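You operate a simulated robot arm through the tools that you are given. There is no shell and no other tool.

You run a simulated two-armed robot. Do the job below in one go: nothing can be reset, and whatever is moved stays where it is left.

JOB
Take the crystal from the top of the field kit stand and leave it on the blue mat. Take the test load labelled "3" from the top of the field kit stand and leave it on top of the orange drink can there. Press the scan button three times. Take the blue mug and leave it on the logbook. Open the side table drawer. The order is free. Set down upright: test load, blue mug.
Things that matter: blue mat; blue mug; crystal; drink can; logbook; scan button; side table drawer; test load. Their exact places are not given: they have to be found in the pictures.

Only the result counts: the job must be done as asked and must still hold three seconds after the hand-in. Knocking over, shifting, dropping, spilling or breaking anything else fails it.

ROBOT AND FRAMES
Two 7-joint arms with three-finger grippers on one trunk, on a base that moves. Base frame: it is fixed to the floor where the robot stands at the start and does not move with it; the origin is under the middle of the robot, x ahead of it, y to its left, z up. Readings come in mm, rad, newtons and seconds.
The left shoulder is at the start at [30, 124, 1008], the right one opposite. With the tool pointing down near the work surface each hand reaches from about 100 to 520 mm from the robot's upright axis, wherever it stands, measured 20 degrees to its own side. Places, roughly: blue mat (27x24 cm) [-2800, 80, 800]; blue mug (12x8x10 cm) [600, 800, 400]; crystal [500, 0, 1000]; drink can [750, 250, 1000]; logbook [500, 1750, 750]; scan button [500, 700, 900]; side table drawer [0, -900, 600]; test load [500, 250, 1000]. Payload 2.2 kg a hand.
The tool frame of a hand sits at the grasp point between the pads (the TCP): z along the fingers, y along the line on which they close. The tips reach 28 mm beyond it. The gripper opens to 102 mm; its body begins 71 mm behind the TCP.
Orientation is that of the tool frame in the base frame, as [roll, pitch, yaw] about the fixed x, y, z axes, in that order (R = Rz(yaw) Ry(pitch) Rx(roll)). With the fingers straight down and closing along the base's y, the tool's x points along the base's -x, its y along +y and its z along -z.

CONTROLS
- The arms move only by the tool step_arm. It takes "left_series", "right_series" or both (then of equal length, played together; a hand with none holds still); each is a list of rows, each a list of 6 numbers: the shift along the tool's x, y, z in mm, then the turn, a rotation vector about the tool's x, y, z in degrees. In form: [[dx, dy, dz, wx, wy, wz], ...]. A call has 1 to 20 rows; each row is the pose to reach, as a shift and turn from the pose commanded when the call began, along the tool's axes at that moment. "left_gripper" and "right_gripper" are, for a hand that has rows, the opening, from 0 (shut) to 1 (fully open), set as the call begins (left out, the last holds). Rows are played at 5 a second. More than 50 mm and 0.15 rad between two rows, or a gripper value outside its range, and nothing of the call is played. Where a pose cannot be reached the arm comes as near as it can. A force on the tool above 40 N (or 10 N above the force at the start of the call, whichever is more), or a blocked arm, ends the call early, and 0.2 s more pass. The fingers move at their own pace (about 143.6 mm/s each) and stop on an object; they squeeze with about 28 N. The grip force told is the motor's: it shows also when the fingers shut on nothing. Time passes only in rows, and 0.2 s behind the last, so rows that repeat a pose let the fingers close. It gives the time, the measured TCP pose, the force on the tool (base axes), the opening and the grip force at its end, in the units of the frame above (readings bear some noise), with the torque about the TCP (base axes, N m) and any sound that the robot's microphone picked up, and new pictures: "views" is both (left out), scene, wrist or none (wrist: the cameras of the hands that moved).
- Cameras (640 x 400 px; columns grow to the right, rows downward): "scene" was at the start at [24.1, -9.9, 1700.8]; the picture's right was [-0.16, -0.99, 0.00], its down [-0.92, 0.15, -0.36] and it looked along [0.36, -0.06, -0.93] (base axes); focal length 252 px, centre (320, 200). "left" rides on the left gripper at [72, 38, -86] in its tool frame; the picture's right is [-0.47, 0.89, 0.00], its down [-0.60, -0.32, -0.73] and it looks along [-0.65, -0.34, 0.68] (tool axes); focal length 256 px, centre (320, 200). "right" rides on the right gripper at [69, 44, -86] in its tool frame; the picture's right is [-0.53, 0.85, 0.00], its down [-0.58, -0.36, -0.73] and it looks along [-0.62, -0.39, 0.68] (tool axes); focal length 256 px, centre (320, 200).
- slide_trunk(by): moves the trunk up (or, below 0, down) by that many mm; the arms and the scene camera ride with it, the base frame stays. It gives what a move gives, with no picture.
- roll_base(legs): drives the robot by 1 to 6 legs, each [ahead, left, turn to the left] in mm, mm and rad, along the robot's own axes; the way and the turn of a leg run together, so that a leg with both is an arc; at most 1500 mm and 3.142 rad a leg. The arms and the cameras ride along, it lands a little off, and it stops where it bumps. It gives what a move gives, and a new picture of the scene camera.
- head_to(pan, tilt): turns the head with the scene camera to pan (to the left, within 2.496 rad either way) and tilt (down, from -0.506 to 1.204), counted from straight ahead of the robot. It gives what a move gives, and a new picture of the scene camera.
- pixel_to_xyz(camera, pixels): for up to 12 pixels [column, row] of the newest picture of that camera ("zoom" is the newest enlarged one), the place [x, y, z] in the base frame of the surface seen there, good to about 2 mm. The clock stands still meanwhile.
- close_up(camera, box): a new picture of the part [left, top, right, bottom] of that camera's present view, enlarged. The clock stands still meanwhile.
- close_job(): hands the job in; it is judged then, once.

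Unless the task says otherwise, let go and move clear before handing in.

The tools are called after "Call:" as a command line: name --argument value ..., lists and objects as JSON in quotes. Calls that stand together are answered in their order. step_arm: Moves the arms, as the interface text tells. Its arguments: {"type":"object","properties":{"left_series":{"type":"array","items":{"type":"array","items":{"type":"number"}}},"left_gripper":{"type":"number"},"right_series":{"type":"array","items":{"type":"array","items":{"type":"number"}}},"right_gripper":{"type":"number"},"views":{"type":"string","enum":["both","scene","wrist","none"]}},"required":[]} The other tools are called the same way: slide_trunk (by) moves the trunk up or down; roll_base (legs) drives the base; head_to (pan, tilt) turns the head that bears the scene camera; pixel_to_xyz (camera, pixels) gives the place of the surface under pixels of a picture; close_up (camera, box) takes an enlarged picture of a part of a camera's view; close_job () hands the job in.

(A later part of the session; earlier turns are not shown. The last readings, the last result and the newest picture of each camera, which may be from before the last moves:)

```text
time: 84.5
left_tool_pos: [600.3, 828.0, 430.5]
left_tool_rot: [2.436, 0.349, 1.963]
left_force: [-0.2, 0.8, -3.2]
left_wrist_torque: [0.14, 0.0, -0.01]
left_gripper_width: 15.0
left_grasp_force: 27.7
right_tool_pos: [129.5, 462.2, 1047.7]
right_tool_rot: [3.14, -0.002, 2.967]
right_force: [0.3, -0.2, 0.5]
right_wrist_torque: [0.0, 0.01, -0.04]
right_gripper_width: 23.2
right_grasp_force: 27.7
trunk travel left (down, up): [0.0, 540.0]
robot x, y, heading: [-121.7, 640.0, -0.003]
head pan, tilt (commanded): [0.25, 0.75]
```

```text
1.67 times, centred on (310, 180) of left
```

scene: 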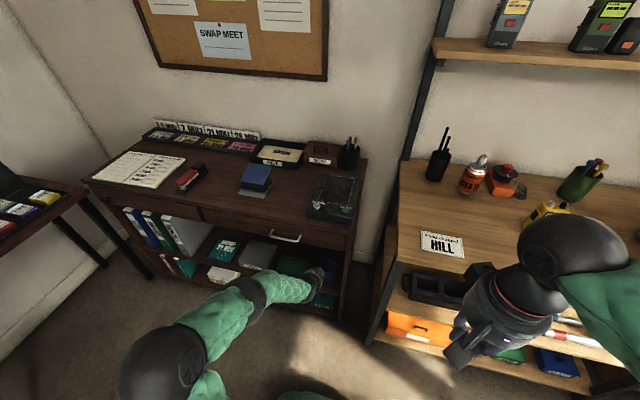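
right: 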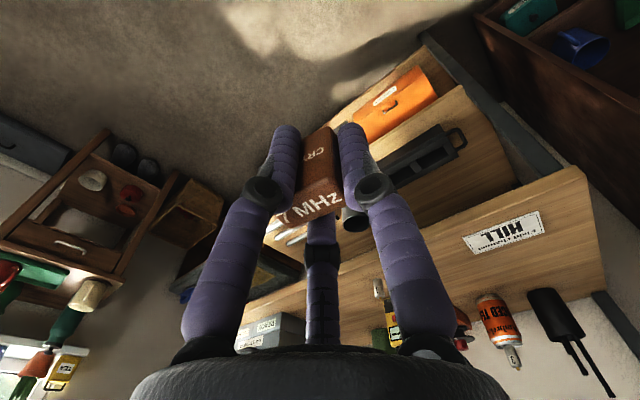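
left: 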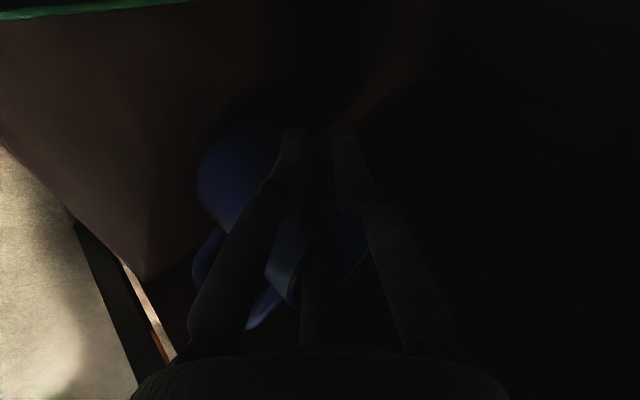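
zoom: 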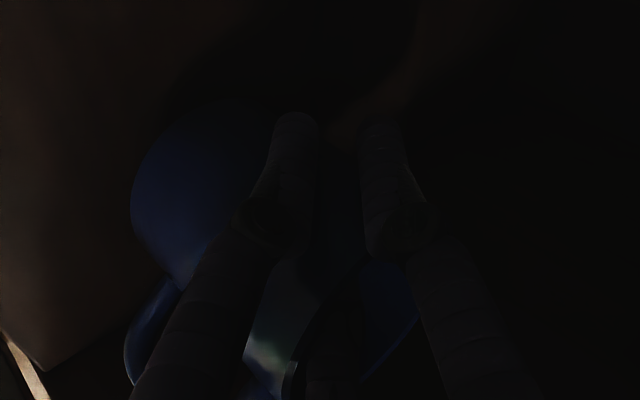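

The mug is held (−3.2 N, steady torque) and lifted about 25 mm. I back the base straight out to bring it clear of the cabinet.

Call:
roll_base --legs '[[-380, 0, 0]]'

Call:
step_arm --left_series '[[0, 0, 0, 0, 0, 0]]' --views "both"

```text
time: 86.9
left_tool_pos: [219.7, 826.9, 429.4]
left_tool_rot: [2.435, 0.347, 1.958]
left_force: [-0.3, 0.0, -2.9]
left_wrist_torque: [0.17, -0.01, 0.05]
left_gripper_width: 14.9
left_grasp_force: 27.9
right_tool_pos: [-252.7, 464.6, 1046.8]
right_tool_rot: [3.139, -0.002, 2.964]
right_force: [0.0, -0.3, -0.5]
right_wrist_torque: [0.01, 0.01, 0.03]
right_gripper_width: 23.0
right_grasp_force: 28.1
trunk travel left (down, up): [0.0, 540.0]
robot x, y, heading: [-505.3, 641.8, -0.008]
head pan, tilt (commanded): [0.25, 0.75]
```

scene: 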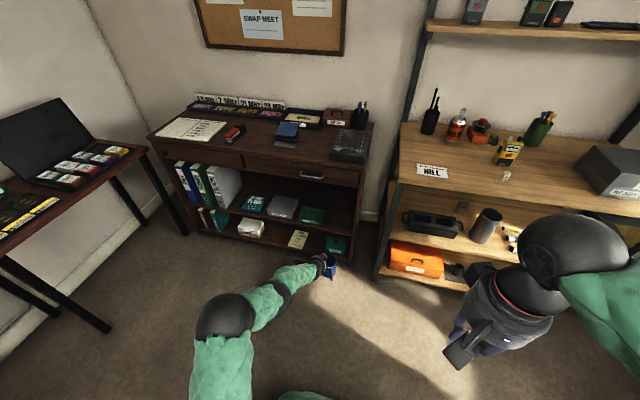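

```text
time: 87.3
left_tool_pos: [219.6, 826.1, 429.8]
left_tool_rot: [2.435, 0.346, 1.957]
left_force: [-0.3, -0.8, -2.8]
left_wrist_torque: [0.13, -0.01, -0.04]
left_gripper_width: 14.6
left_grasp_force: 28.2
right_tool_pos: [-253.0, 462.8, 1047.2]
right_tool_rot: [3.139, -0.001, 2.961]
right_force: [-0.7, 0.9, -0.4]
right_wrist_torque: [0.04, -0.01, -0.03]
right_gripper_width: 23.1
right_grasp_force: 28.4
trunk travel left (down, up): [0.0, 540.0]
robot x, y, heading: [-502.3, 642.1, -0.007]
head pan, tilt (commanded): [0.25, 0.75]
```

scene: 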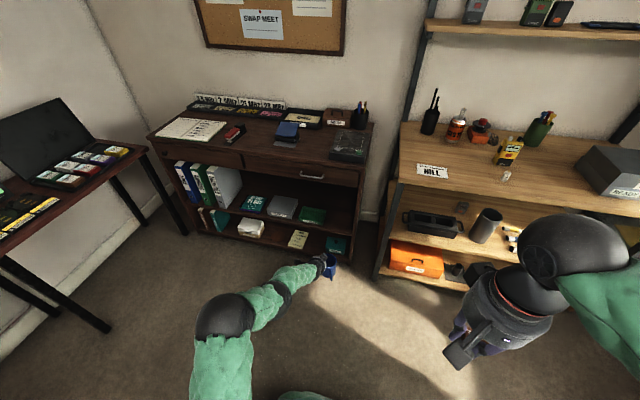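
left: 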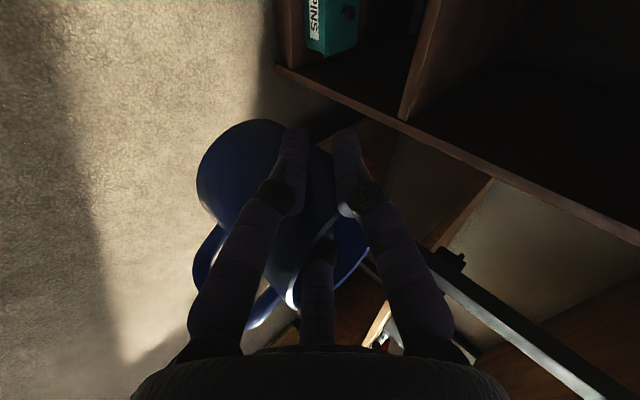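

The mug is out and firmly held; the load still stands on the can at (457,117). I raise the trunk 250 mm here in the open and then survey the logbook and the desk on the left.

Call:
slide_trunk --by 250

Call:
head_to --pan 0.75 --tilt 0.7

```text
time: 89.9
left_tool_pos: [219.7, 826.4, 679.6]
left_tool_rot: [2.437, 0.348, 1.957]
left_force: [0.3, 0.6, -2.9]
left_wrist_torque: [0.1, 0.02, -0.01]
left_gripper_width: 14.9
left_grasp_force: 28.3
right_tool_pos: [-253.0, 462.8, 1297.6]
right_tool_rot: [3.139, -0.002, 2.962]
right_force: [0.4, 0.0, -0.1]
right_wrist_torque: [-0.01, 0.0, -0.02]
right_gripper_width: 23.3
right_grasp_force: 28.5
trunk travel left (down, up): [-250.0, 290.0]
robot x, y, heading: [-502.2, 641.3, -0.008]
head pan, tilt (commanded): [0.25, 0.75]
```

```text
time: 90.8
left_tool_pos: [220.0, 827.7, 679.7]
left_tool_rot: [2.435, 0.347, 1.959]
left_force: [-0.1, 0.4, -2.8]
left_wrist_torque: [0.12, -0.07, 0.01]
left_gripper_width: 14.9
left_grasp_force: 27.4
right_tool_pos: [-252.5, 463.1, 1297.4]
right_tool_rot: [-3.141, -0.001, 2.963]
right_force: [-0.6, -0.4, -0.6]
right_wrist_torque: [-0.03, 0.01, 0.0]
right_gripper_width: 23.1
right_grasp_force: 27.9
trunk travel left (down, up): [-250.0, 290.0]
robot x, y, heading: [-502.0, 641.6, -0.008]
head pan, tilt (commanded): [0.75, 0.7]
```

scene: 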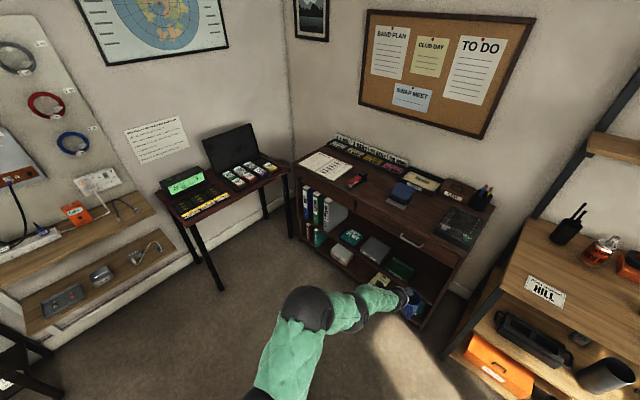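

Call:
close_up --camera "scene" --box '[270, 120, 430, 220]'

Call:
pixel_to_xyz --camera "scene" --pixels '[[288, 172], [222, 288], [187, 218], [270, 212], [292, 235], [298, 170], [210, 205], [160, 185], [180, 225]]'

```text
4.00 times, centred on (350, 170) of scene
```

zoom: 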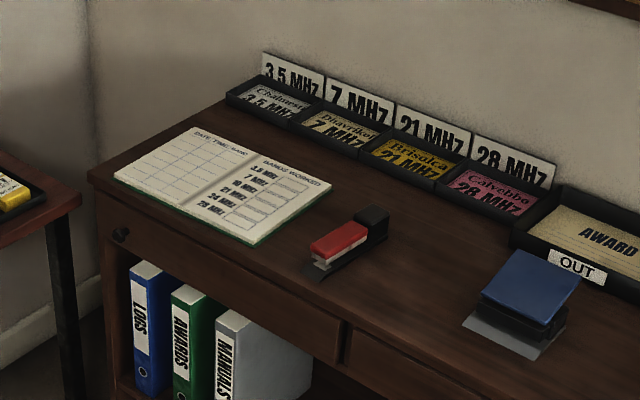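

```text
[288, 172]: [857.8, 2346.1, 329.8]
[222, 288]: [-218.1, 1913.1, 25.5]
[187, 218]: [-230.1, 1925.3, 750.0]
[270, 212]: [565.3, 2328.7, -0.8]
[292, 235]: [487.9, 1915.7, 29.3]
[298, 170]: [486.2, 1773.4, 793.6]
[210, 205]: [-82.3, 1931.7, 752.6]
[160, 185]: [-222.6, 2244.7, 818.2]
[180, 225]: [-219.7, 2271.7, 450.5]
```

Call:
pixel_to_xyz --camera "zoom" --pixels '[[187, 128], [330, 183], [115, 177], [258, 243], [220, 185], [258, 156], [184, 206], [270, 200], [240, 215], [205, 165], [345, 240], [90, 180]]'

```text
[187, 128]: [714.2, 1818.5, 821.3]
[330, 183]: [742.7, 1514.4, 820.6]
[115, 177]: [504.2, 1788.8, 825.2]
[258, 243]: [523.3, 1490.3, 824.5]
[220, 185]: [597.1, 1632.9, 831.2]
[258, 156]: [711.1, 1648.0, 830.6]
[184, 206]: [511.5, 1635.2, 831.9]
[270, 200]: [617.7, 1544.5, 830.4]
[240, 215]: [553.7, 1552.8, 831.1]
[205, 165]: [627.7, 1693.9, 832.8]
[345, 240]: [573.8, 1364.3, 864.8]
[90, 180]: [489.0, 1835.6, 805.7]
```

The logbook spans about x 505–740, y 1490–1815 with page surface z≈831; the desk's edge is at y≈1915, safely left. I raise the mug to TCP z≈1010 here first.

Call:
step_arm --left_series '[[-14, 25, -29, 0, 0, 0], [-28, 50, -59, 0, 0, 0], [-42, 75, -88, 0, 0, 0], [-56, 100, -118, 0, 0, 0], [-70, 126, -148, 0, 0, 0], [-84, 151, -177, 0, 0, 0], [-98, 176, -207, 0, 0, 0], [-112, 201, -236, 0, 0, 0], [-112, 201, -236, 0, 0, 0]]'

```text
time: 92.8
left_tool_pos: [218.8, 828.5, 1009.3]
left_tool_rot: [2.436, 0.348, 1.958]
left_force: [-0.1, 0.6, -3.8]
left_wrist_torque: [0.11, -0.05, 0.02]
left_gripper_width: 14.9
left_grasp_force: 28.6
right_tool_pos: [-251.5, 463.0, 1297.2]
right_tool_rot: [3.139, -0.001, 2.96]
right_force: [1.4, -0.6, -0.9]
right_wrist_torque: [-0.01, 0.01, 0.0]
right_gripper_width: 23.0
right_grasp_force: 27.8
trunk travel left (down, up): [-250.0, 290.0]
robot x, y, heading: [-499.6, 643.8, -0.006]
head pan, tilt (commanded): [0.75, 0.7]
```

scene: 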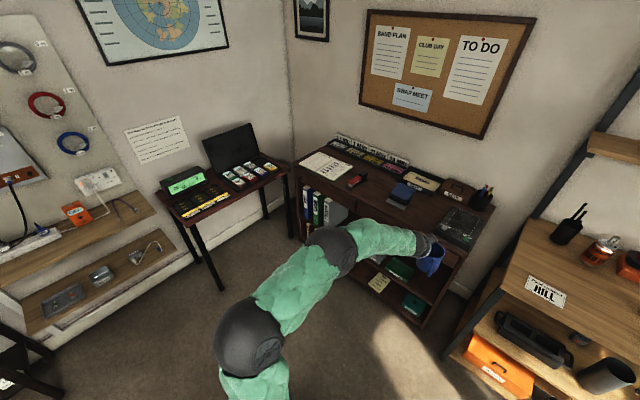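
left: 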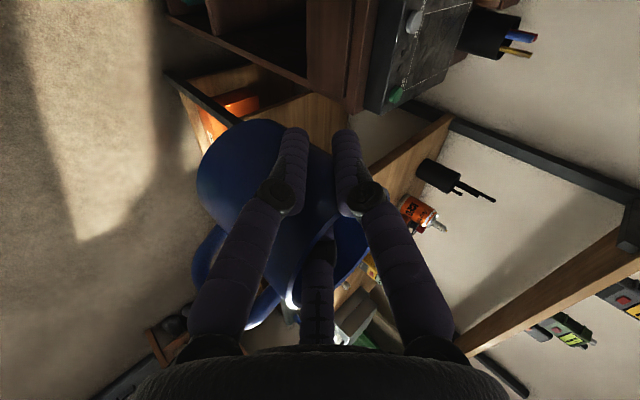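

The mug is up at TCP z 1009. I'll check its uprightness by measuring rim points in the scene zoom around (432,258).

Call:
close_up --camera "scene" --box '[392, 225, 472, 285]'

```text
6.67 times, centred on (432, 255) of scene
```

zoom: 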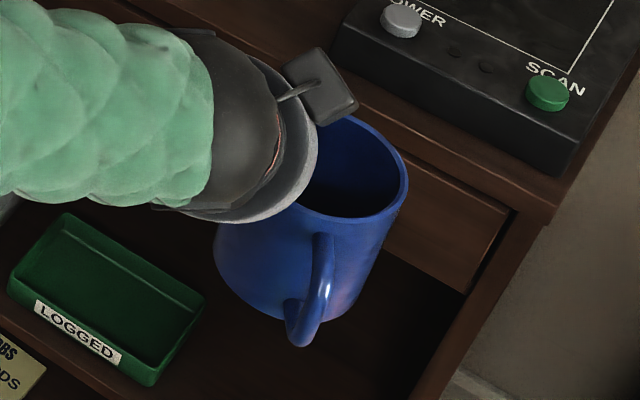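

Call:
pixel_to_xyz --camera "zoom" --pixels '[[360, 120], [390, 140], [406, 180], [395, 206], [370, 219], [335, 219], [310, 210], [350, 117], [320, 260], [300, 345], [260, 300], [340, 315]]'

```text
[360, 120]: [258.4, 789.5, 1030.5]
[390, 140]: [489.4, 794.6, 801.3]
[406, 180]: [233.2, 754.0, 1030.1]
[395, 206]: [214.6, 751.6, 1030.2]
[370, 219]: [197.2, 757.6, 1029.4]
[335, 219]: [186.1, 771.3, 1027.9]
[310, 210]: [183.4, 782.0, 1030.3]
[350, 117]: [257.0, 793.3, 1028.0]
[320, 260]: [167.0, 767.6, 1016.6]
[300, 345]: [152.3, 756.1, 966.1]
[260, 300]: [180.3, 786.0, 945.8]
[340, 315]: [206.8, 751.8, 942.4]
```

The rim is level (z 1028–1030.5), mug centre ≈ TCP + (2,-39), bottom ≈72.5 mm below the TCP. Driving left 783 mm, then ahead in stages toward the logbook.

Call:
roll_base --legs '[[0, 783, 0], [250, 0, 0]]'

```text
time: 98.4
left_tool_pos: [479.1, 1591.9, 1009.8]
left_tool_rot: [2.437, 0.347, 1.943]
left_force: [0.9, 0.2, -2.6]
left_wrist_torque: [0.12, -0.01, 0.02]
left_gripper_width: 14.5
left_grasp_force: 28.1
right_tool_pos: [3.2, 1231.9, 1298.8]
right_tool_rot: [3.14, 0.0, 2.949]
right_force: [0.9, 0.5, -0.8]
right_wrist_torque: [0.04, 0.03, -0.02]
right_gripper_width: 23.2
right_grasp_force: 28.1
trunk travel left (down, up): [-250.0, 290.0]
robot x, y, heading: [-243.2, 1419.7, -0.021]
head pan, tilt (commanded): [0.75, 0.7]
```

scene: 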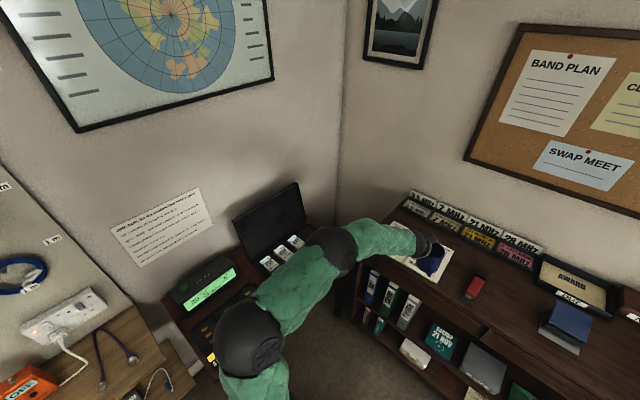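

The mug hovers near (430,260) with TCP (479,1592,1010). I check the arm's elbow clearance against the desk and laptop before the last drive.

Call:
pixel_to_xyz --camera "scene" --pixels '[[335, 250], [250, 335], [310, 235], [300, 190], [235, 240], [280, 300], [345, 265], [220, 330], [300, 300]]'

```text
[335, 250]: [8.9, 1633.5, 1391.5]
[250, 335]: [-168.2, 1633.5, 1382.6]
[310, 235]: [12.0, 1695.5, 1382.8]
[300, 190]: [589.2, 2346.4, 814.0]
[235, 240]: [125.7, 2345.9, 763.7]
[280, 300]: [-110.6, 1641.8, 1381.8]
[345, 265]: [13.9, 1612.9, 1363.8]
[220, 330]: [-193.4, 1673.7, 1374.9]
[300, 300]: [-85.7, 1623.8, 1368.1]
```

The elbow is high (z≈1380) and at y<1700, so it's clear. Driving the last 131 mm ahead and 22 mm left.

Call:
roll_base --legs '[[131, 22, 0]]'

Call:
head_to --pan 0.4 --tilt 0.9

```text
time: 99.7
left_tool_pos: [613.4, 1610.4, 1008.3]
left_tool_rot: [2.436, 0.347, 1.944]
left_force: [0.0, 0.3, -3.3]
left_wrist_torque: [0.11, 0.0, 0.0]
left_gripper_width: 14.5
left_grasp_force: 28.5
right_tool_pos: [137.1, 1250.9, 1298.4]
right_tool_rot: [3.139, -0.007, 2.948]
right_force: [1.0, 0.0, -1.4]
right_wrist_torque: [0.04, 0.04, 0.0]
right_gripper_width: 23.2
right_grasp_force: 28.8
trunk travel left (down, up): [-250.0, 290.0]
robot x, y, heading: [-114.0, 1434.5, -0.021]
head pan, tilt (commanded): [0.75, 0.7]
```

scene: 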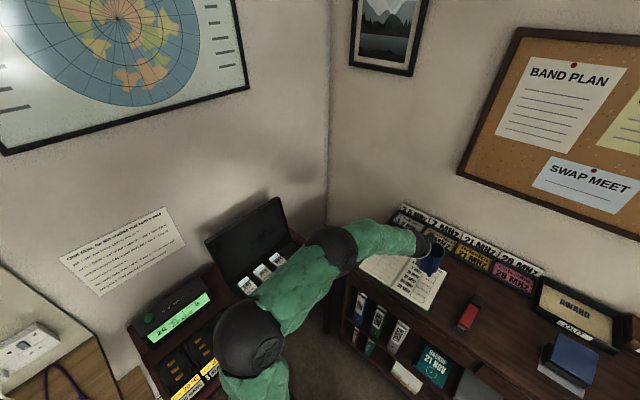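

```text
time: 100.5
left_tool_pos: [610.8, 1609.7, 1010.0]
left_tool_rot: [2.434, 0.347, 1.943]
left_force: [0.4, 0.6, -2.9]
left_wrist_torque: [0.14, 0.03, 0.0]
left_gripper_width: 14.7
left_grasp_force: 28.0
right_tool_pos: [133.8, 1250.7, 1297.7]
right_tool_rot: [3.141, 0.0, 2.949]
right_force: [0.0, -0.4, -1.2]
right_wrist_torque: [0.02, -0.05, 0.03]
right_gripper_width: 23.0
right_grasp_force: 28.0
trunk travel left (down, up): [-250.0, 290.0]
robot x, y, heading: [-114.6, 1435.8, -0.021]
head pan, tilt (commanded): [0.4, 0.901]
```

scene: 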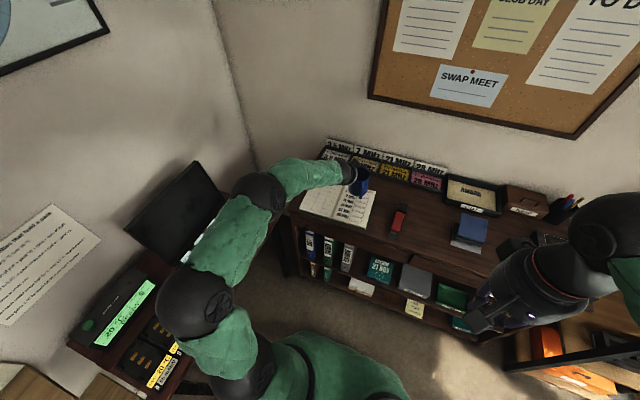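

The mug hangs over the book's right page (scene (360,185)). I zoom to confirm the book's place below it.

Call:
close_up --camera "scene" --box '[290, 150, 420, 250]'

```text
4.00 times, centred on (355, 200) of scene
```

zoom: 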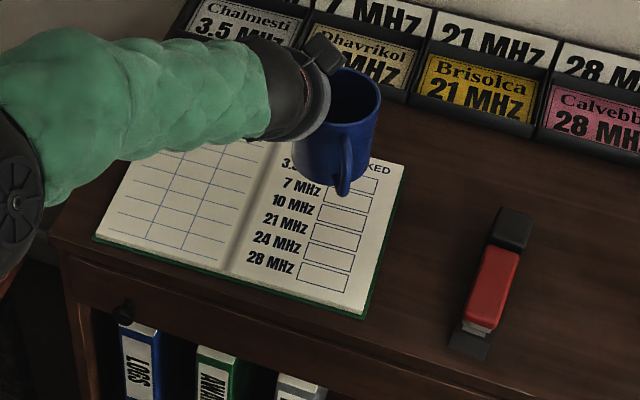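

Call:
pixel_to_xyz --camera "zoom" --pixels '[[404, 168], [366, 312], [228, 274], [100, 240], [345, 245], [300, 260], [372, 200], [260, 200], [378, 110], [330, 115], [296, 270], [350, 280]]'

```text
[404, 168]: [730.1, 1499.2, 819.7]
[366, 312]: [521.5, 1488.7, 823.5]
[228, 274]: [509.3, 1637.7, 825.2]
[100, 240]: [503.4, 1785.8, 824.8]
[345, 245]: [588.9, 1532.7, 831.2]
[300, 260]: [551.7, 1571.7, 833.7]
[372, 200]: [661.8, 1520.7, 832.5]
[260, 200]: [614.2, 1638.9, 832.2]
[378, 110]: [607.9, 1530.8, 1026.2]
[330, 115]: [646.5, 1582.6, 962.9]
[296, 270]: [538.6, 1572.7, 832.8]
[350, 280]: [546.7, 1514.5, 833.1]
```

The page under the mug is at z≈832.5 and the footprint fits (y 1493–1638). Lowering 93 mm straight down, stopping just above.

Call:
step_arm --left_series '[[8.5, -15.3, 17.9, 0, 0, 0], [17, -30.6, 35.7, 0, 0, 0], [25.5, -45.9, 53.6, 0, 0, 0], [31.6, -56.9, 66.5, 0, 0, 0], [31.6, -56.9, 66.5, 0, 0, 0]]'

Call:
close_up --camera "scene" --box '[290, 150, 420, 250]'

```text
time: 101.7
left_tool_pos: [611.3, 1609.5, 916.5]
left_tool_rot: [2.434, 0.346, 1.943]
left_force: [-0.8, -1.1, -2.5]
left_wrist_torque: [0.1, -0.03, 0.03]
left_gripper_width: 14.5
left_grasp_force: 28.1
right_tool_pos: [134.7, 1251.4, 1298.1]
right_tool_rot: [3.14, 0.0, 2.949]
right_force: [-0.3, -0.9, 0.0]
right_wrist_torque: [-0.02, -0.03, -0.01]
right_gripper_width: 23.3
right_grasp_force: 28.1
trunk travel left (down, up): [-250.0, 290.0]
robot x, y, heading: [-114.5, 1433.1, -0.016]
head pan, tilt (commanded): [0.4, 0.901]
```

scene: 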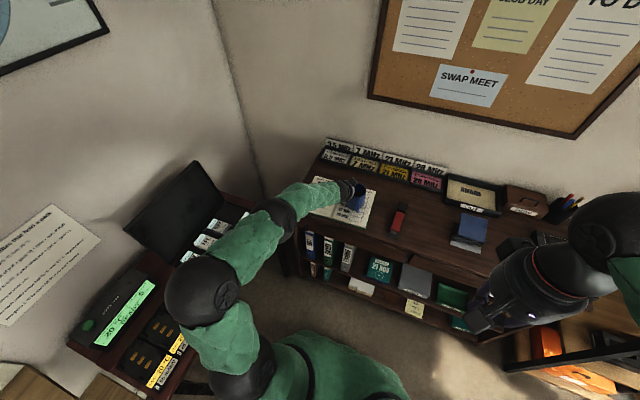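
left: 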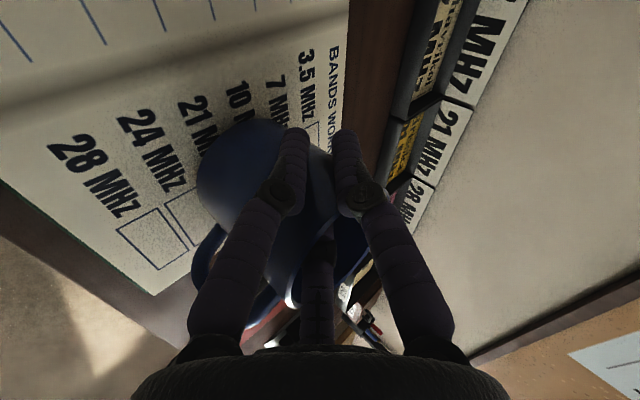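

```text
4.00 times, centred on (355, 200) of scene
```

zoom: 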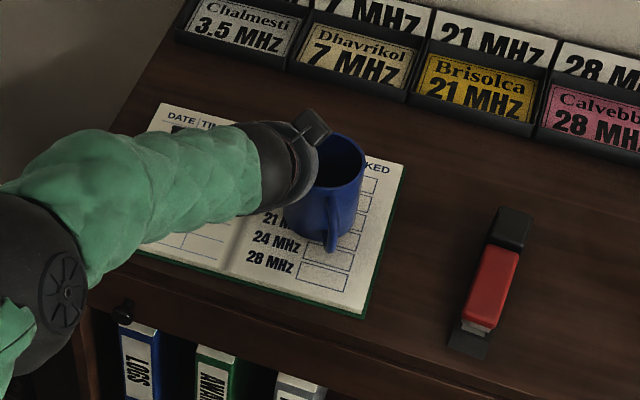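

Mug is about 11 mm above the page. Lowering in small steps and watching the vertical force turn positive.

Call:
step_arm --left_series '[[1.4, -2.4, 2.9, 0, 0, 0], [2.4, -4.3, 5, 0, 0, 0], [3.1, -5.5, 6.4, 0, 0, 0], [3.1, -5.5, 6.4, 0, 0, 0]]' --views "none"

Call:
step_arm --left_series '[[0.34, -0.6, 0.7, 0, 0, 0], [0.7, -1.2, 1.4, 0, 0, 0], [0.7, -1.2, 1.4, 0, 0, 0]]' --views "none"

```text
time: 102.7
left_tool_pos: [611.2, 1610.6, 907.6]
left_tool_rot: [2.436, 0.348, 1.945]
left_force: [-0.1, -0.1, -1.9]
left_wrist_torque: [0.12, 0.03, 0.02]
left_gripper_width: 14.8
left_grasp_force: 27.8
right_tool_pos: [134.8, 1251.6, 1298.5]
right_tool_rot: [3.14, -0.001, 2.948]
right_force: [0.7, 0.3, -0.8]
right_wrist_torque: [0.01, 0.03, 0.02]
right_gripper_width: 23.1
right_grasp_force: 27.9
trunk travel left (down, up): [-250.0, 290.0]
robot x, y, heading: [-110.5, 1437.9, -0.025]
head pan, tilt (commanded): [0.4, 0.901]
```

```text
time: 103.5
left_tool_pos: [610.9, 1611.1, 906.0]
left_tool_rot: [2.433, 0.347, 1.942]
left_force: [-1.5, 0.4, 2.9]
left_wrist_torque: [0.03, 0.18, -0.04]
left_gripper_width: 15.0
left_grasp_force: 28.1
right_tool_pos: [134.3, 1252.1, 1297.8]
right_tool_rot: [3.14, -0.002, 2.948]
right_force: [-0.2, -0.2, -1.2]
right_wrist_torque: [-0.03, 0.03, 0.01]
right_gripper_width: 23.4
right_grasp_force: 28.0
trunk travel left (down, up): [-250.0, 290.0]
robot x, y, heading: [-111.8, 1432.5, -0.023]
head pan, tilt (commanded): [0.4, 0.901]
```

Contact: the force went from −3 to +2.9 N, mug touching at its front edge first (tilt ~1°). A hair lower, then I open the fingers.

Call:
step_arm --left_series '[[0.25, -0.45, 0.5, 0, 0, 0], [0.25, -0.45, 0.5, 0, 0, 0]]' --views "none"

Call:
step_arm --left_series '[[0, 0, 0, 0, 0, 0], [0, 0, 0, 0, 0, 0], [0, 0, 0, 0, 0, 0]]' --left_gripper 0.42 --views "both"

Call:
close_up --camera "scene" --box '[290, 150, 420, 250]'

```text
time: 104.1
left_tool_pos: [611.0, 1609.2, 907.4]
left_tool_rot: [2.434, 0.35, 1.944]
left_force: [-3.0, -0.1, 9.6]
left_wrist_torque: [0.0, 0.46, -0.06]
left_gripper_width: 14.5
left_grasp_force: 27.9
right_tool_pos: [134.0, 1251.6, 1297.3]
right_tool_rot: [3.14, -0.002, 2.947]
right_force: [-0.2, 0.6, -0.4]
right_wrist_torque: [-0.02, -0.01, 0.04]
right_gripper_width: 23.1
right_grasp_force: 28.4
trunk travel left (down, up): [-250.0, 290.0]
robot x, y, heading: [-116.1, 1433.4, -0.018]
head pan, tilt (commanded): [0.4, 0.901]
```

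```text
time: 104.9
left_tool_pos: [610.7, 1610.8, 904.5]
left_tool_rot: [2.436, 0.348, 1.944]
left_force: [0.6, -0.9, -0.6]
left_wrist_torque: [0.01, -0.02, 0.0]
left_gripper_width: 42.9
left_grasp_force: 0.1
right_tool_pos: [134.4, 1251.8, 1297.4]
right_tool_rot: [3.139, 0.0, 2.949]
right_force: [0.3, 0.1, 0.2]
right_wrist_torque: [0.03, 0.02, 0.0]
right_gripper_width: 23.1
right_grasp_force: 27.6
trunk travel left (down, up): [-250.0, 290.0]
robot x, y, heading: [-112.4, 1432.0, -0.017]
head pan, tilt (commanded): [0.4, 0.901]
```

scene: 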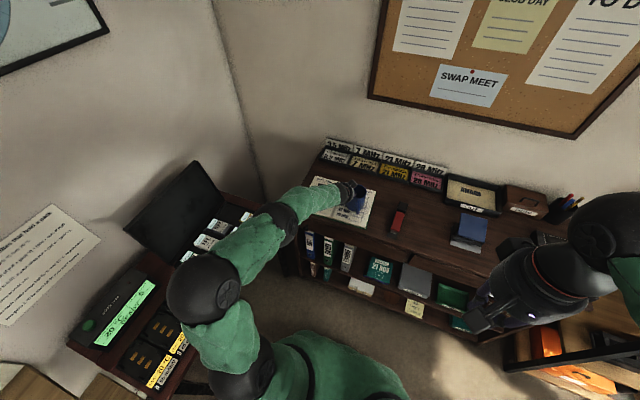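
left: 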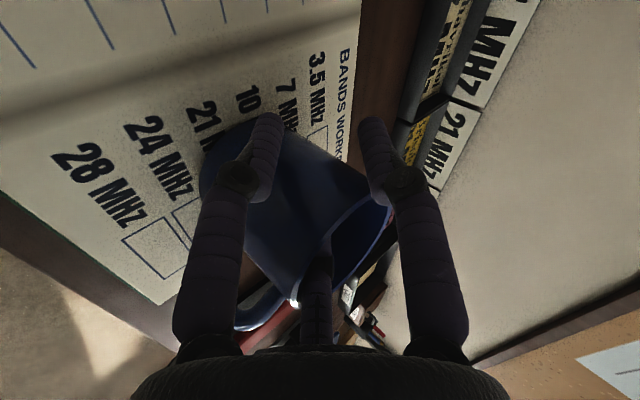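

```text
4.00 times, centred on (355, 200) of scene
```

zoom: 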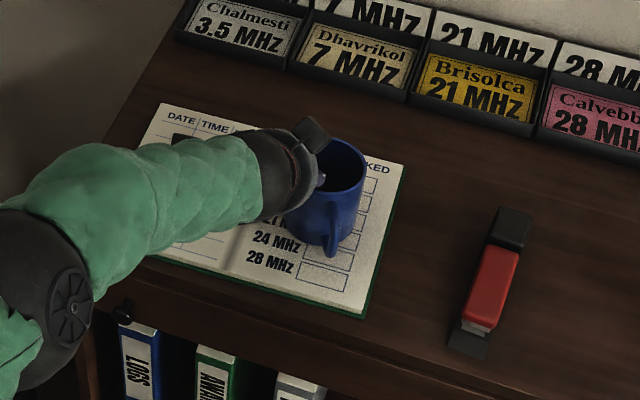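

The mug is released and stands on the right page. The inner finger is closest to the front rim, so I lift straight up (which only increases clearance) rather than back along the axis.

Call:
step_arm --left_series '[[-2, 3.7, -4.3, 0, 0, 0], [-5.1, 9.2, -10.7, 0, 0, 0], [-10.2, 18.3, -21.4, 0, 0, 0], [-17, 30.6, -35.7, 0, 0, 0], [-25.5, 45.9, -53.6, 0, 0, 0], [-34, 61, -71.5, 0, 0, 0]]' --views "both"

Call:
close_up --camera "scene" --box '[290, 150, 420, 250]'

```text
time: 106.3
left_tool_pos: [608.9, 1610.4, 1007.6]
left_tool_rot: [2.436, 0.348, 1.944]
left_force: [-0.7, -0.6, -1.0]
left_wrist_torque: [0.0, 0.0, -0.01]
left_gripper_width: 42.8
left_grasp_force: 0.0
right_tool_pos: [133.8, 1250.8, 1298.5]
right_tool_rot: [3.141, -0.002, 2.948]
right_force: [0.2, 0.3, -0.7]
right_wrist_torque: [0.01, -0.03, 0.0]
right_gripper_width: 23.0
right_grasp_force: 28.6
trunk travel left (down, up): [-250.0, 290.0]
robot x, y, heading: [-112.3, 1433.2, -0.026]
head pan, tilt (commanded): [0.4, 0.901]
```

scene: 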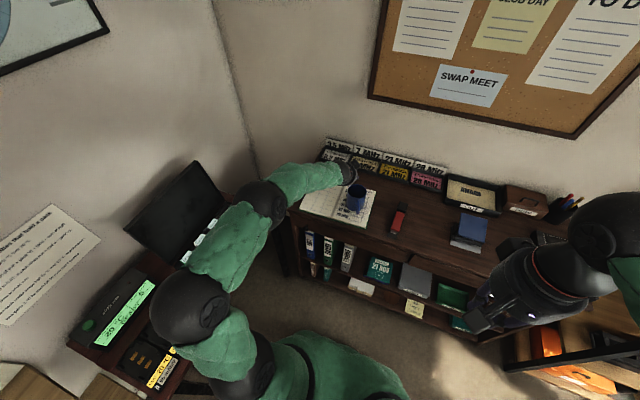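
left: 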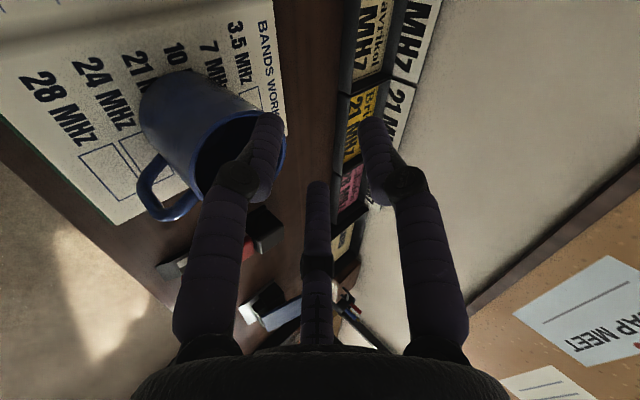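

```text
4.00 times, centred on (355, 200) of scene
```

zoom: 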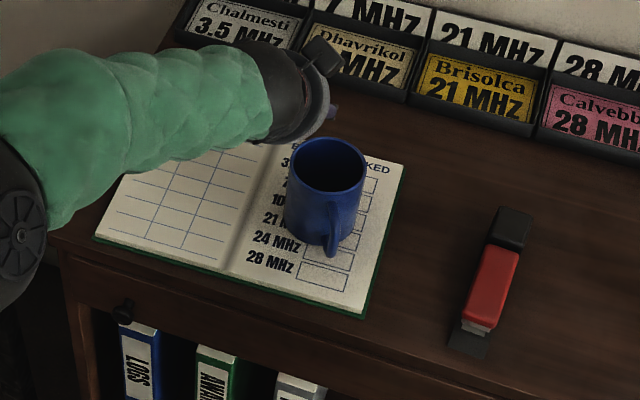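

The mug stands upright on the logbook's right page. Now I back the base away 450 mm and bring the left hand back to a plain downward pose near the body.

Call:
roll_base --legs '[[-450, 0, 0]]'

Call:
step_arm --left_series '[[6.4, -8.5, -30.7, 2.3, 4.1, -5.7], [12.9, -17, -61.4, 4.7, 8.1, -11.4], [19.3, -25.6, -92, 7, 12.2, -17], [25.7, -34.2, -122.8, 9.4, 16.3, -22.7], [32.2, -42.7, -153.5, 11.7, 20.3, -28.4], [38.6, -51.2, -184.1, 14.1, 24.4, -34.1], [45, -59.8, -214.8, 16.4, 28.5, -39.8], [51.4, -68.3, -245.5, 18.8, 32.6, -45.4], [57.9, -76.9, -276.2, 21.1, 36.6, -51.1], [64.3, -85.4, -306.9, 23.5, 40.7, -56.8], [64.3, -85.4, -306.9, 23.5, 40.7, -56.8]]' --left_gripper 0.2 --views "scene"

```text
time: 109.0
left_tool_pos: [169.8, 1614.5, 1007.7]
left_tool_rot: [2.435, 0.346, 1.937]
left_force: [-0.5, 0.5, -0.3]
left_wrist_torque: [0.0, 0.01, 0.0]
left_gripper_width: 42.8
left_grasp_force: 0.0
right_tool_pos: [-309.6, 1260.7, 1297.0]
right_tool_rot: [3.14, 0.0, 2.943]
right_force: [-0.8, 0.8, -0.8]
right_wrist_torque: [0.02, -0.05, -0.03]
right_gripper_width: 23.2
right_grasp_force: 27.9
trunk travel left (down, up): [-250.0, 290.0]
robot x, y, heading: [-553.8, 1446.6, -0.03]
head pan, tilt (commanded): [0.4, 0.901]
```

scene: 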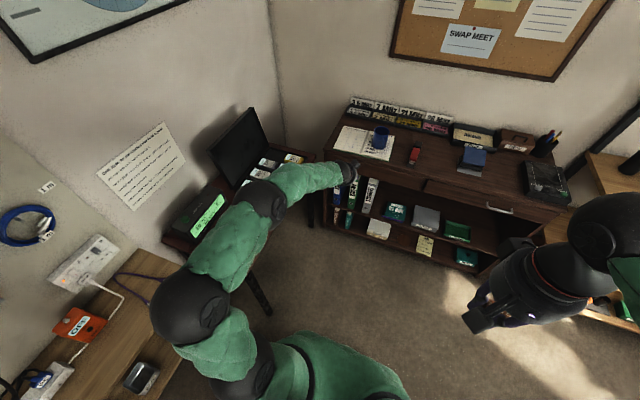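

```text
time: 111.4
left_tool_pos: [-119.8, 1633.5, 1153.3]
left_tool_rot: [3.132, -0.012, 3.118]
left_force: [-0.2, 0.2, 0.8]
left_wrist_torque: [0.0, 0.02, 0.02]
left_gripper_width: 20.3
left_grasp_force: 0.1
right_tool_pos: [-307.7, 1260.0, 1298.5]
right_tool_rot: [3.14, -0.001, 2.943]
right_force: [1.1, 0.0, -0.5]
right_wrist_torque: [0.02, 0.02, 0.0]
right_gripper_width: 23.3
right_grasp_force: 28.3
trunk travel left (down, up): [-250.0, 290.0]
robot x, y, heading: [-557.6, 1445.9, -0.031]
head pan, tilt (commanded): [0.4, 0.901]
```

scene: 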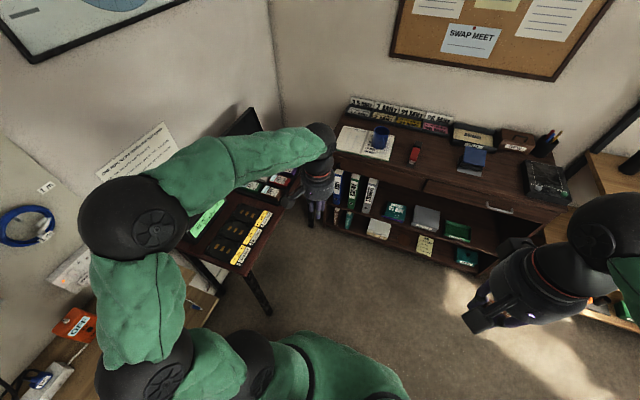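

The left hand is back in a plain pose; the mug stays upright on the logbook at (380,138). Next the crystal: I drive to the room's middle, then turn to face the back bench.

Call:
roll_base --legs '[[0, -1250, 0], [0, 0, 3.14]]'

Call:
head_to --pan 0.0 --tilt 0.35

```text
time: 124.9
left_tool_pos: [-1050.4, 59.2, 1153.0]
left_tool_rot: [3.131, -0.012, -0.073]
left_force: [0.3, 0.3, -0.8]
left_wrist_torque: [-0.04, -0.02, 0.0]
left_gripper_width: 20.5
left_grasp_force: 0.1
right_tool_pos: [-843.6, 422.2, 1297.4]
right_tool_rot: [3.14, -0.001, -0.251]
right_force: [-0.3, -1.5, -0.1]
right_wrist_torque: [-0.04, -0.01, -0.04]
right_gripper_width: 23.0
right_grasp_force: 28.1
trunk travel left (down, up): [-250.0, 290.0]
robot x, y, heading: [-611.5, 223.4, 3.07]
head pan, tilt (commanded): [0.4, 0.901]
```

scene: 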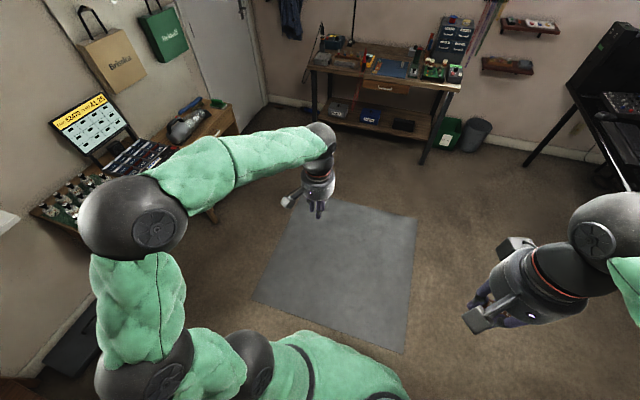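

```text
time: 125.8
left_tool_pos: [-1049.3, 57.5, 1152.5]
left_tool_rot: [3.131, -0.01, -0.073]
left_force: [-0.5, 0.7, -0.2]
left_wrist_torque: [-0.02, 0.01, 0.02]
left_gripper_width: 20.7
left_grasp_force: 0.1
right_tool_pos: [-843.9, 423.0, 1297.4]
right_tool_rot: [3.14, -0.003, -0.25]
right_force: [-1.2, -0.6, -0.2]
right_wrist_torque: [0.02, 0.0, -0.01]
right_gripper_width: 23.2
right_grasp_force: 27.6
trunk travel left (down, up): [-250.0, 290.0]
robot x, y, heading: [-605.9, 223.3, 3.068]
head pan, tilt (commanded): [0.0, 0.351]
```

scene: 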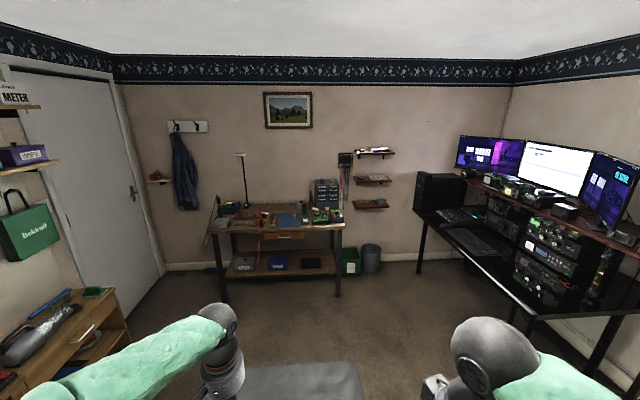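

Call:
close_up --camera "scene" --box '[195, 140, 395, 300]'

Call:
pixel_to_xyz --camera "scene" --pixels '[[288, 220], [275, 222], [300, 222], [220, 235], [340, 228], [280, 234], [220, 300], [335, 292]]'

```text
2.50 times, centred on (295, 220) of scene
```

zoom: 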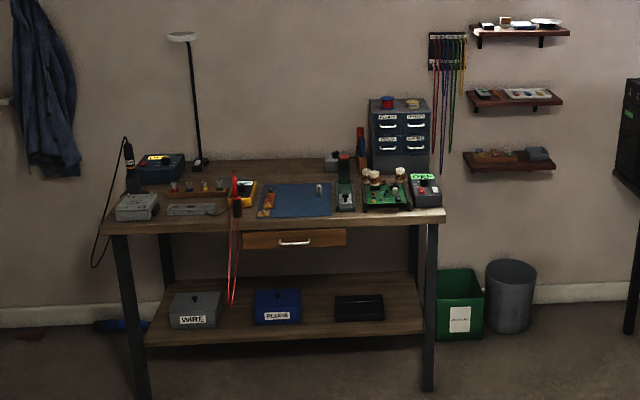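

```text
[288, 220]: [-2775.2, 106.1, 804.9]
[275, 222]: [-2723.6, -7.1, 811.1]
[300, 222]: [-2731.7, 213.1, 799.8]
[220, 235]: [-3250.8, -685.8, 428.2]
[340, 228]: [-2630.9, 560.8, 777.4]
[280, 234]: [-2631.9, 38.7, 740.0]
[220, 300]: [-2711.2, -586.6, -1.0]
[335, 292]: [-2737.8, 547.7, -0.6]
```

The blue mat is on the back bench around (-2780,100,800), bench front edge x≈-2630. I straighten the heading and drive closer, keeping distance to inspect first.

Call:
roll_base --legs '[[0, 0, 0.0716], [1200, 0, 0], [0, 290, 0]]'

Call:
head_to --pan -0.1 --tilt 0.7

```text
time: 134.1
left_tool_pos: [-2255.4, -249.8, 1154.0]
left_tool_rot: [3.135, -0.013, -0.014]
left_force: [0.1, 0.6, 0.2]
left_wrist_torque: [0.0, -0.03, 0.0]
left_gripper_width: 20.5
left_grasp_force: 0.0
right_tool_pos: [-2071.2, 125.9, 1299.8]
right_tool_rot: [-3.139, -0.001, -0.191]
right_force: [1.0, -0.3, -0.6]
right_wrist_torque: [0.03, 0.05, -0.01]
right_gripper_width: 23.0
right_grasp_force: 27.6
trunk travel left (down, up): [-250.0, 290.0]
robot x, y, heading: [-1820.6, -54.6, 3.12]
head pan, tilt (commanded): [0.0, 0.351]
```

scene: 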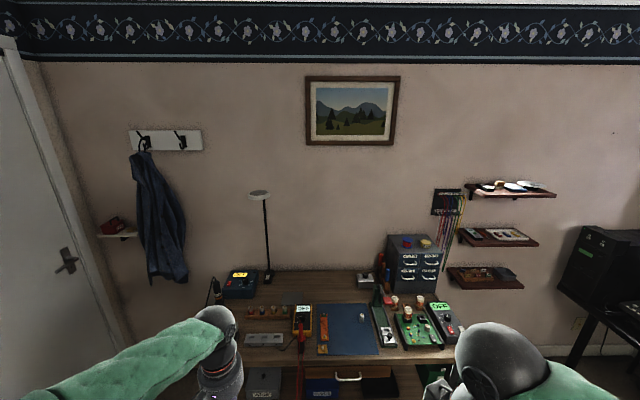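

```text
time: 134.9
left_tool_pos: [-2249.5, -246.5, 1157.1]
left_tool_rot: [3.132, -0.007, -0.013]
left_force: [0.2, 0.3, -1.0]
left_wrist_torque: [0.02, 0.0, -0.01]
left_gripper_width: 20.6
left_grasp_force: 0.1
right_tool_pos: [-2066.0, 128.1, 1299.6]
right_tool_rot: [3.14, 0.004, -0.189]
right_force: [-0.4, -0.7, -0.6]
right_wrist_torque: [-0.01, -0.03, 0.02]
right_gripper_width: 23.0
right_grasp_force: 28.1
trunk travel left (down, up): [-250.0, 290.0]
robot x, y, heading: [-1824.1, -51.4, 3.129]
head pan, tilt (commanded): [-0.099, 0.7]
```

scene: 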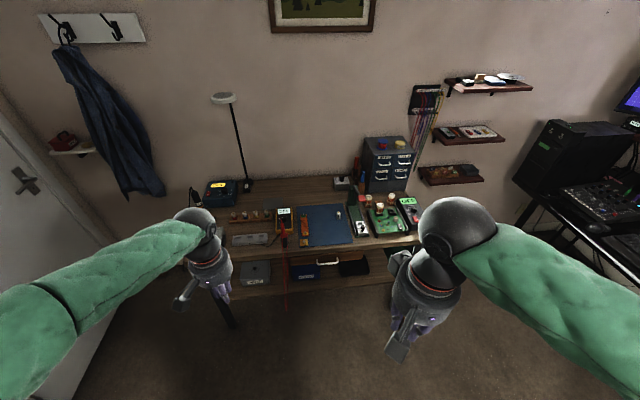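

Call:
close_up --camera "scene" --box '[260, 180, 420, 280]'

```text
4.00 times, centred on (340, 230) of scene
```

zoom: 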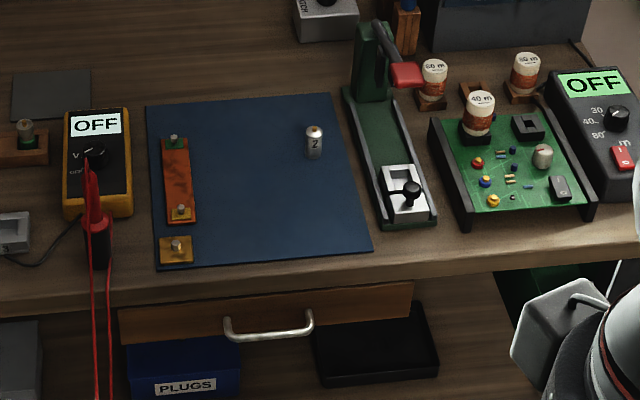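

The blue mat carries a load "2" at zoom (314,140) and strips at left; the middle/lower right is free. Measuring places.

Call:
pixel_to_xyz --camera "zoom" --pixels '[[147, 105], [338, 95], [370, 248], [157, 266], [270, 190], [314, 150], [195, 180], [190, 240], [380, 150], [370, 60], [410, 75], [90, 200]]'

Call:
pixel_to_xyz --camera "scene" --pixels '[[222, 97], [247, 185], [340, 182], [405, 235], [385, 150], [240, 150]]'

```text
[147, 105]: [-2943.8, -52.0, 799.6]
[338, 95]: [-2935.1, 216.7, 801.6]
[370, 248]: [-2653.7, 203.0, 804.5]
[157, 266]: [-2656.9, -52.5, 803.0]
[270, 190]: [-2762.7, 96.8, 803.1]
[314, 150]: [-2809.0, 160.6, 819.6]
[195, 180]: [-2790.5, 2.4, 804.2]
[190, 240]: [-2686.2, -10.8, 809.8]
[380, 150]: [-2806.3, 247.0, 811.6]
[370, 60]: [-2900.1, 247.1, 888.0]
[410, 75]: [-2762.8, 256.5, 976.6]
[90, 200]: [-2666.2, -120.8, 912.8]
```

```text
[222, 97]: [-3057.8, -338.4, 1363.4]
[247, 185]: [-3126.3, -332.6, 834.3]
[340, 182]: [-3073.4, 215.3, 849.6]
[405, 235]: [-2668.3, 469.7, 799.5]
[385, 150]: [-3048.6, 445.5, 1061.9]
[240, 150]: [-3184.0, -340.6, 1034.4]
```

Free spot chosen at about (-2725,95) on the mat (z≈803), >100 mm from load "2" and well clear of the red lever at y≈250. Driving to stand at about (-2275,-75).

Call:
roll_base --legs '[[452, 20, 0.0166]]'

Call:
head_to --pan -0.1 --tilt 1.0

```text
time: 137.7
left_tool_pos: [-2706.7, -276.2, 1155.1]
left_tool_rot: [3.132, -0.004, 0.014]
left_force: [-0.3, 0.2, -0.2]
left_wrist_torque: [-0.02, -0.02, -0.02]
left_gripper_width: 20.3
left_grasp_force: 0.2
right_tool_pos: [-2530.9, 103.9, 1298.5]
right_tool_rot: [3.14, 0.003, -0.164]
right_force: [-0.2, 0.2, -1.1]
right_wrist_torque: [0.01, 0.02, -0.04]
right_gripper_width: 23.3
right_grasp_force: 28.0
trunk travel left (down, up): [-250.0, 290.0]
robot x, y, heading: [-2281.7, -73.6, -3.134]
head pan, tilt (commanded): [-0.099, 0.7]
```

scene: 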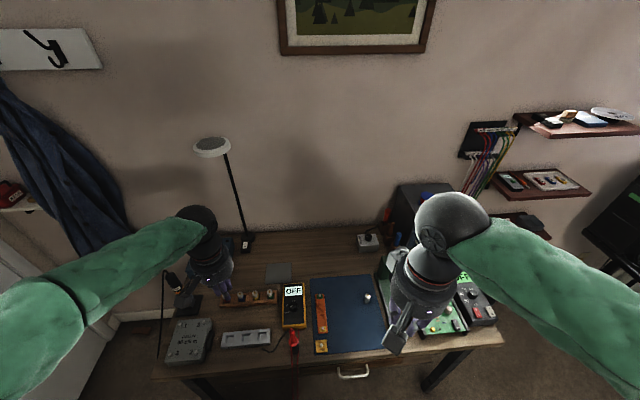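

```text
time: 138.5
left_tool_pos: [-2705.9, -275.7, 1155.1]
left_tool_rot: [3.131, -0.005, 0.016]
left_force: [0.0, 0.9, 0.6]
left_wrist_torque: [0.02, 0.0, 0.04]
left_gripper_width: 20.2
left_grasp_force: 0.1
right_tool_pos: [-2531.3, 102.7, 1298.9]
right_tool_rot: [3.14, 0.003, -0.164]
right_force: [0.3, 0.1, -1.0]
right_wrist_torque: [0.0, 0.0, 0.04]
right_gripper_width: 23.1
right_grasp_force: 27.8
trunk travel left (down, up): [-250.0, 290.0]
robot x, y, heading: [-2287.3, -71.0, -3.129]
head pan, tilt (commanded): [-0.099, 1.0]
```

scene: 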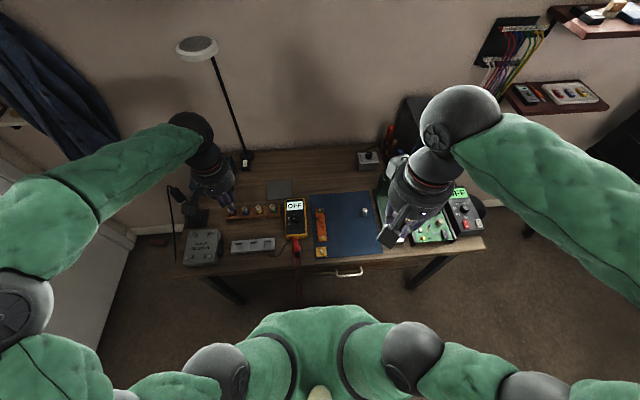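

Now the right hand carries the crystal forward over the mat, then down to TCP z≈920.

Call:
step_arm --right_series '[[-38, 8, 0, 0, 0, 0], [-76, 16, 0, 0, 0, 0], [-114, 24, 10, 0, 0, 0], [-152, 32, 30, 0, 0, 0], [-190, 39.6, 60, 0, 0, 0], [-190, 39.6, 105, 0, 0, 0], [-190, 39.6, 150, 0, 0, 0], [-190, 39.6, 195, 0, 0, 0], [-190, 39.6, 240, 0, 0, 0], [-190, 39.6, 285, 0, 0, 0], [-190, 39.6, 330, 0, 0, 0], [-190, 39.6, 379, 0, 0, 0], [-190, 39.6, 379, 0, 0, 0]]'

Call:
close_up --camera "scene" --box '[280, 170, 440, 270]'

```text
time: 141.3
left_tool_pos: [-2705.0, -275.9, 1154.9]
left_tool_rot: [3.133, -0.005, 0.014]
left_force: [-0.6, -0.8, -0.3]
left_wrist_torque: [-0.03, 0.03, 0.02]
left_gripper_width: 20.5
left_grasp_force: 0.0
right_tool_pos: [-2728.1, 95.4, 922.1]
right_tool_rot: [3.14, 0.006, -0.163]
right_force: [0.9, -0.2, -0.6]
right_wrist_torque: [-0.01, 0.02, 0.02]
right_gripper_width: 23.0
right_grasp_force: 27.4
trunk travel left (down, up): [-250.0, 290.0]
robot x, y, heading: [-2286.6, -69.0, -3.133]
head pan, tilt (commanded): [-0.099, 1.0]
```

scene: 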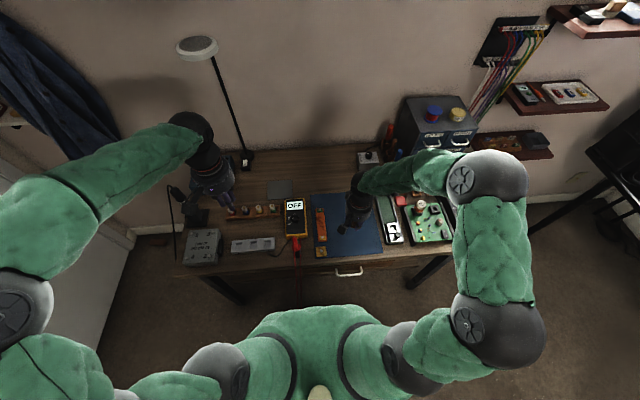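
right: 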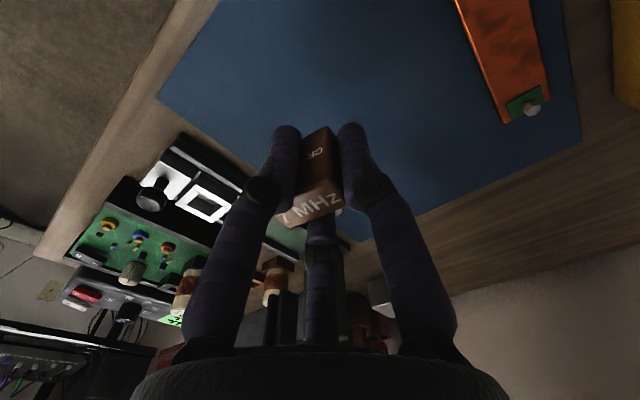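

```text
4.00 times, centred on (360, 220) of scene
```

zoom: 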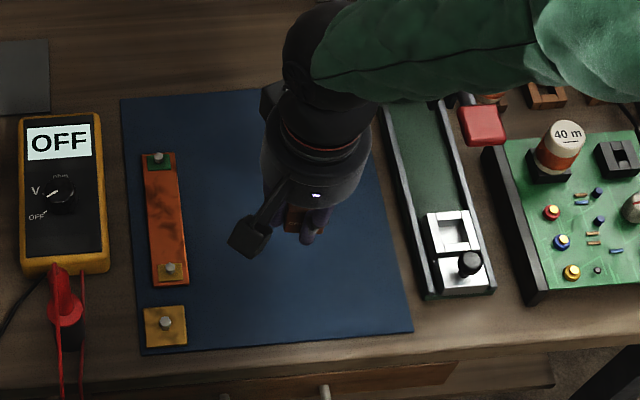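

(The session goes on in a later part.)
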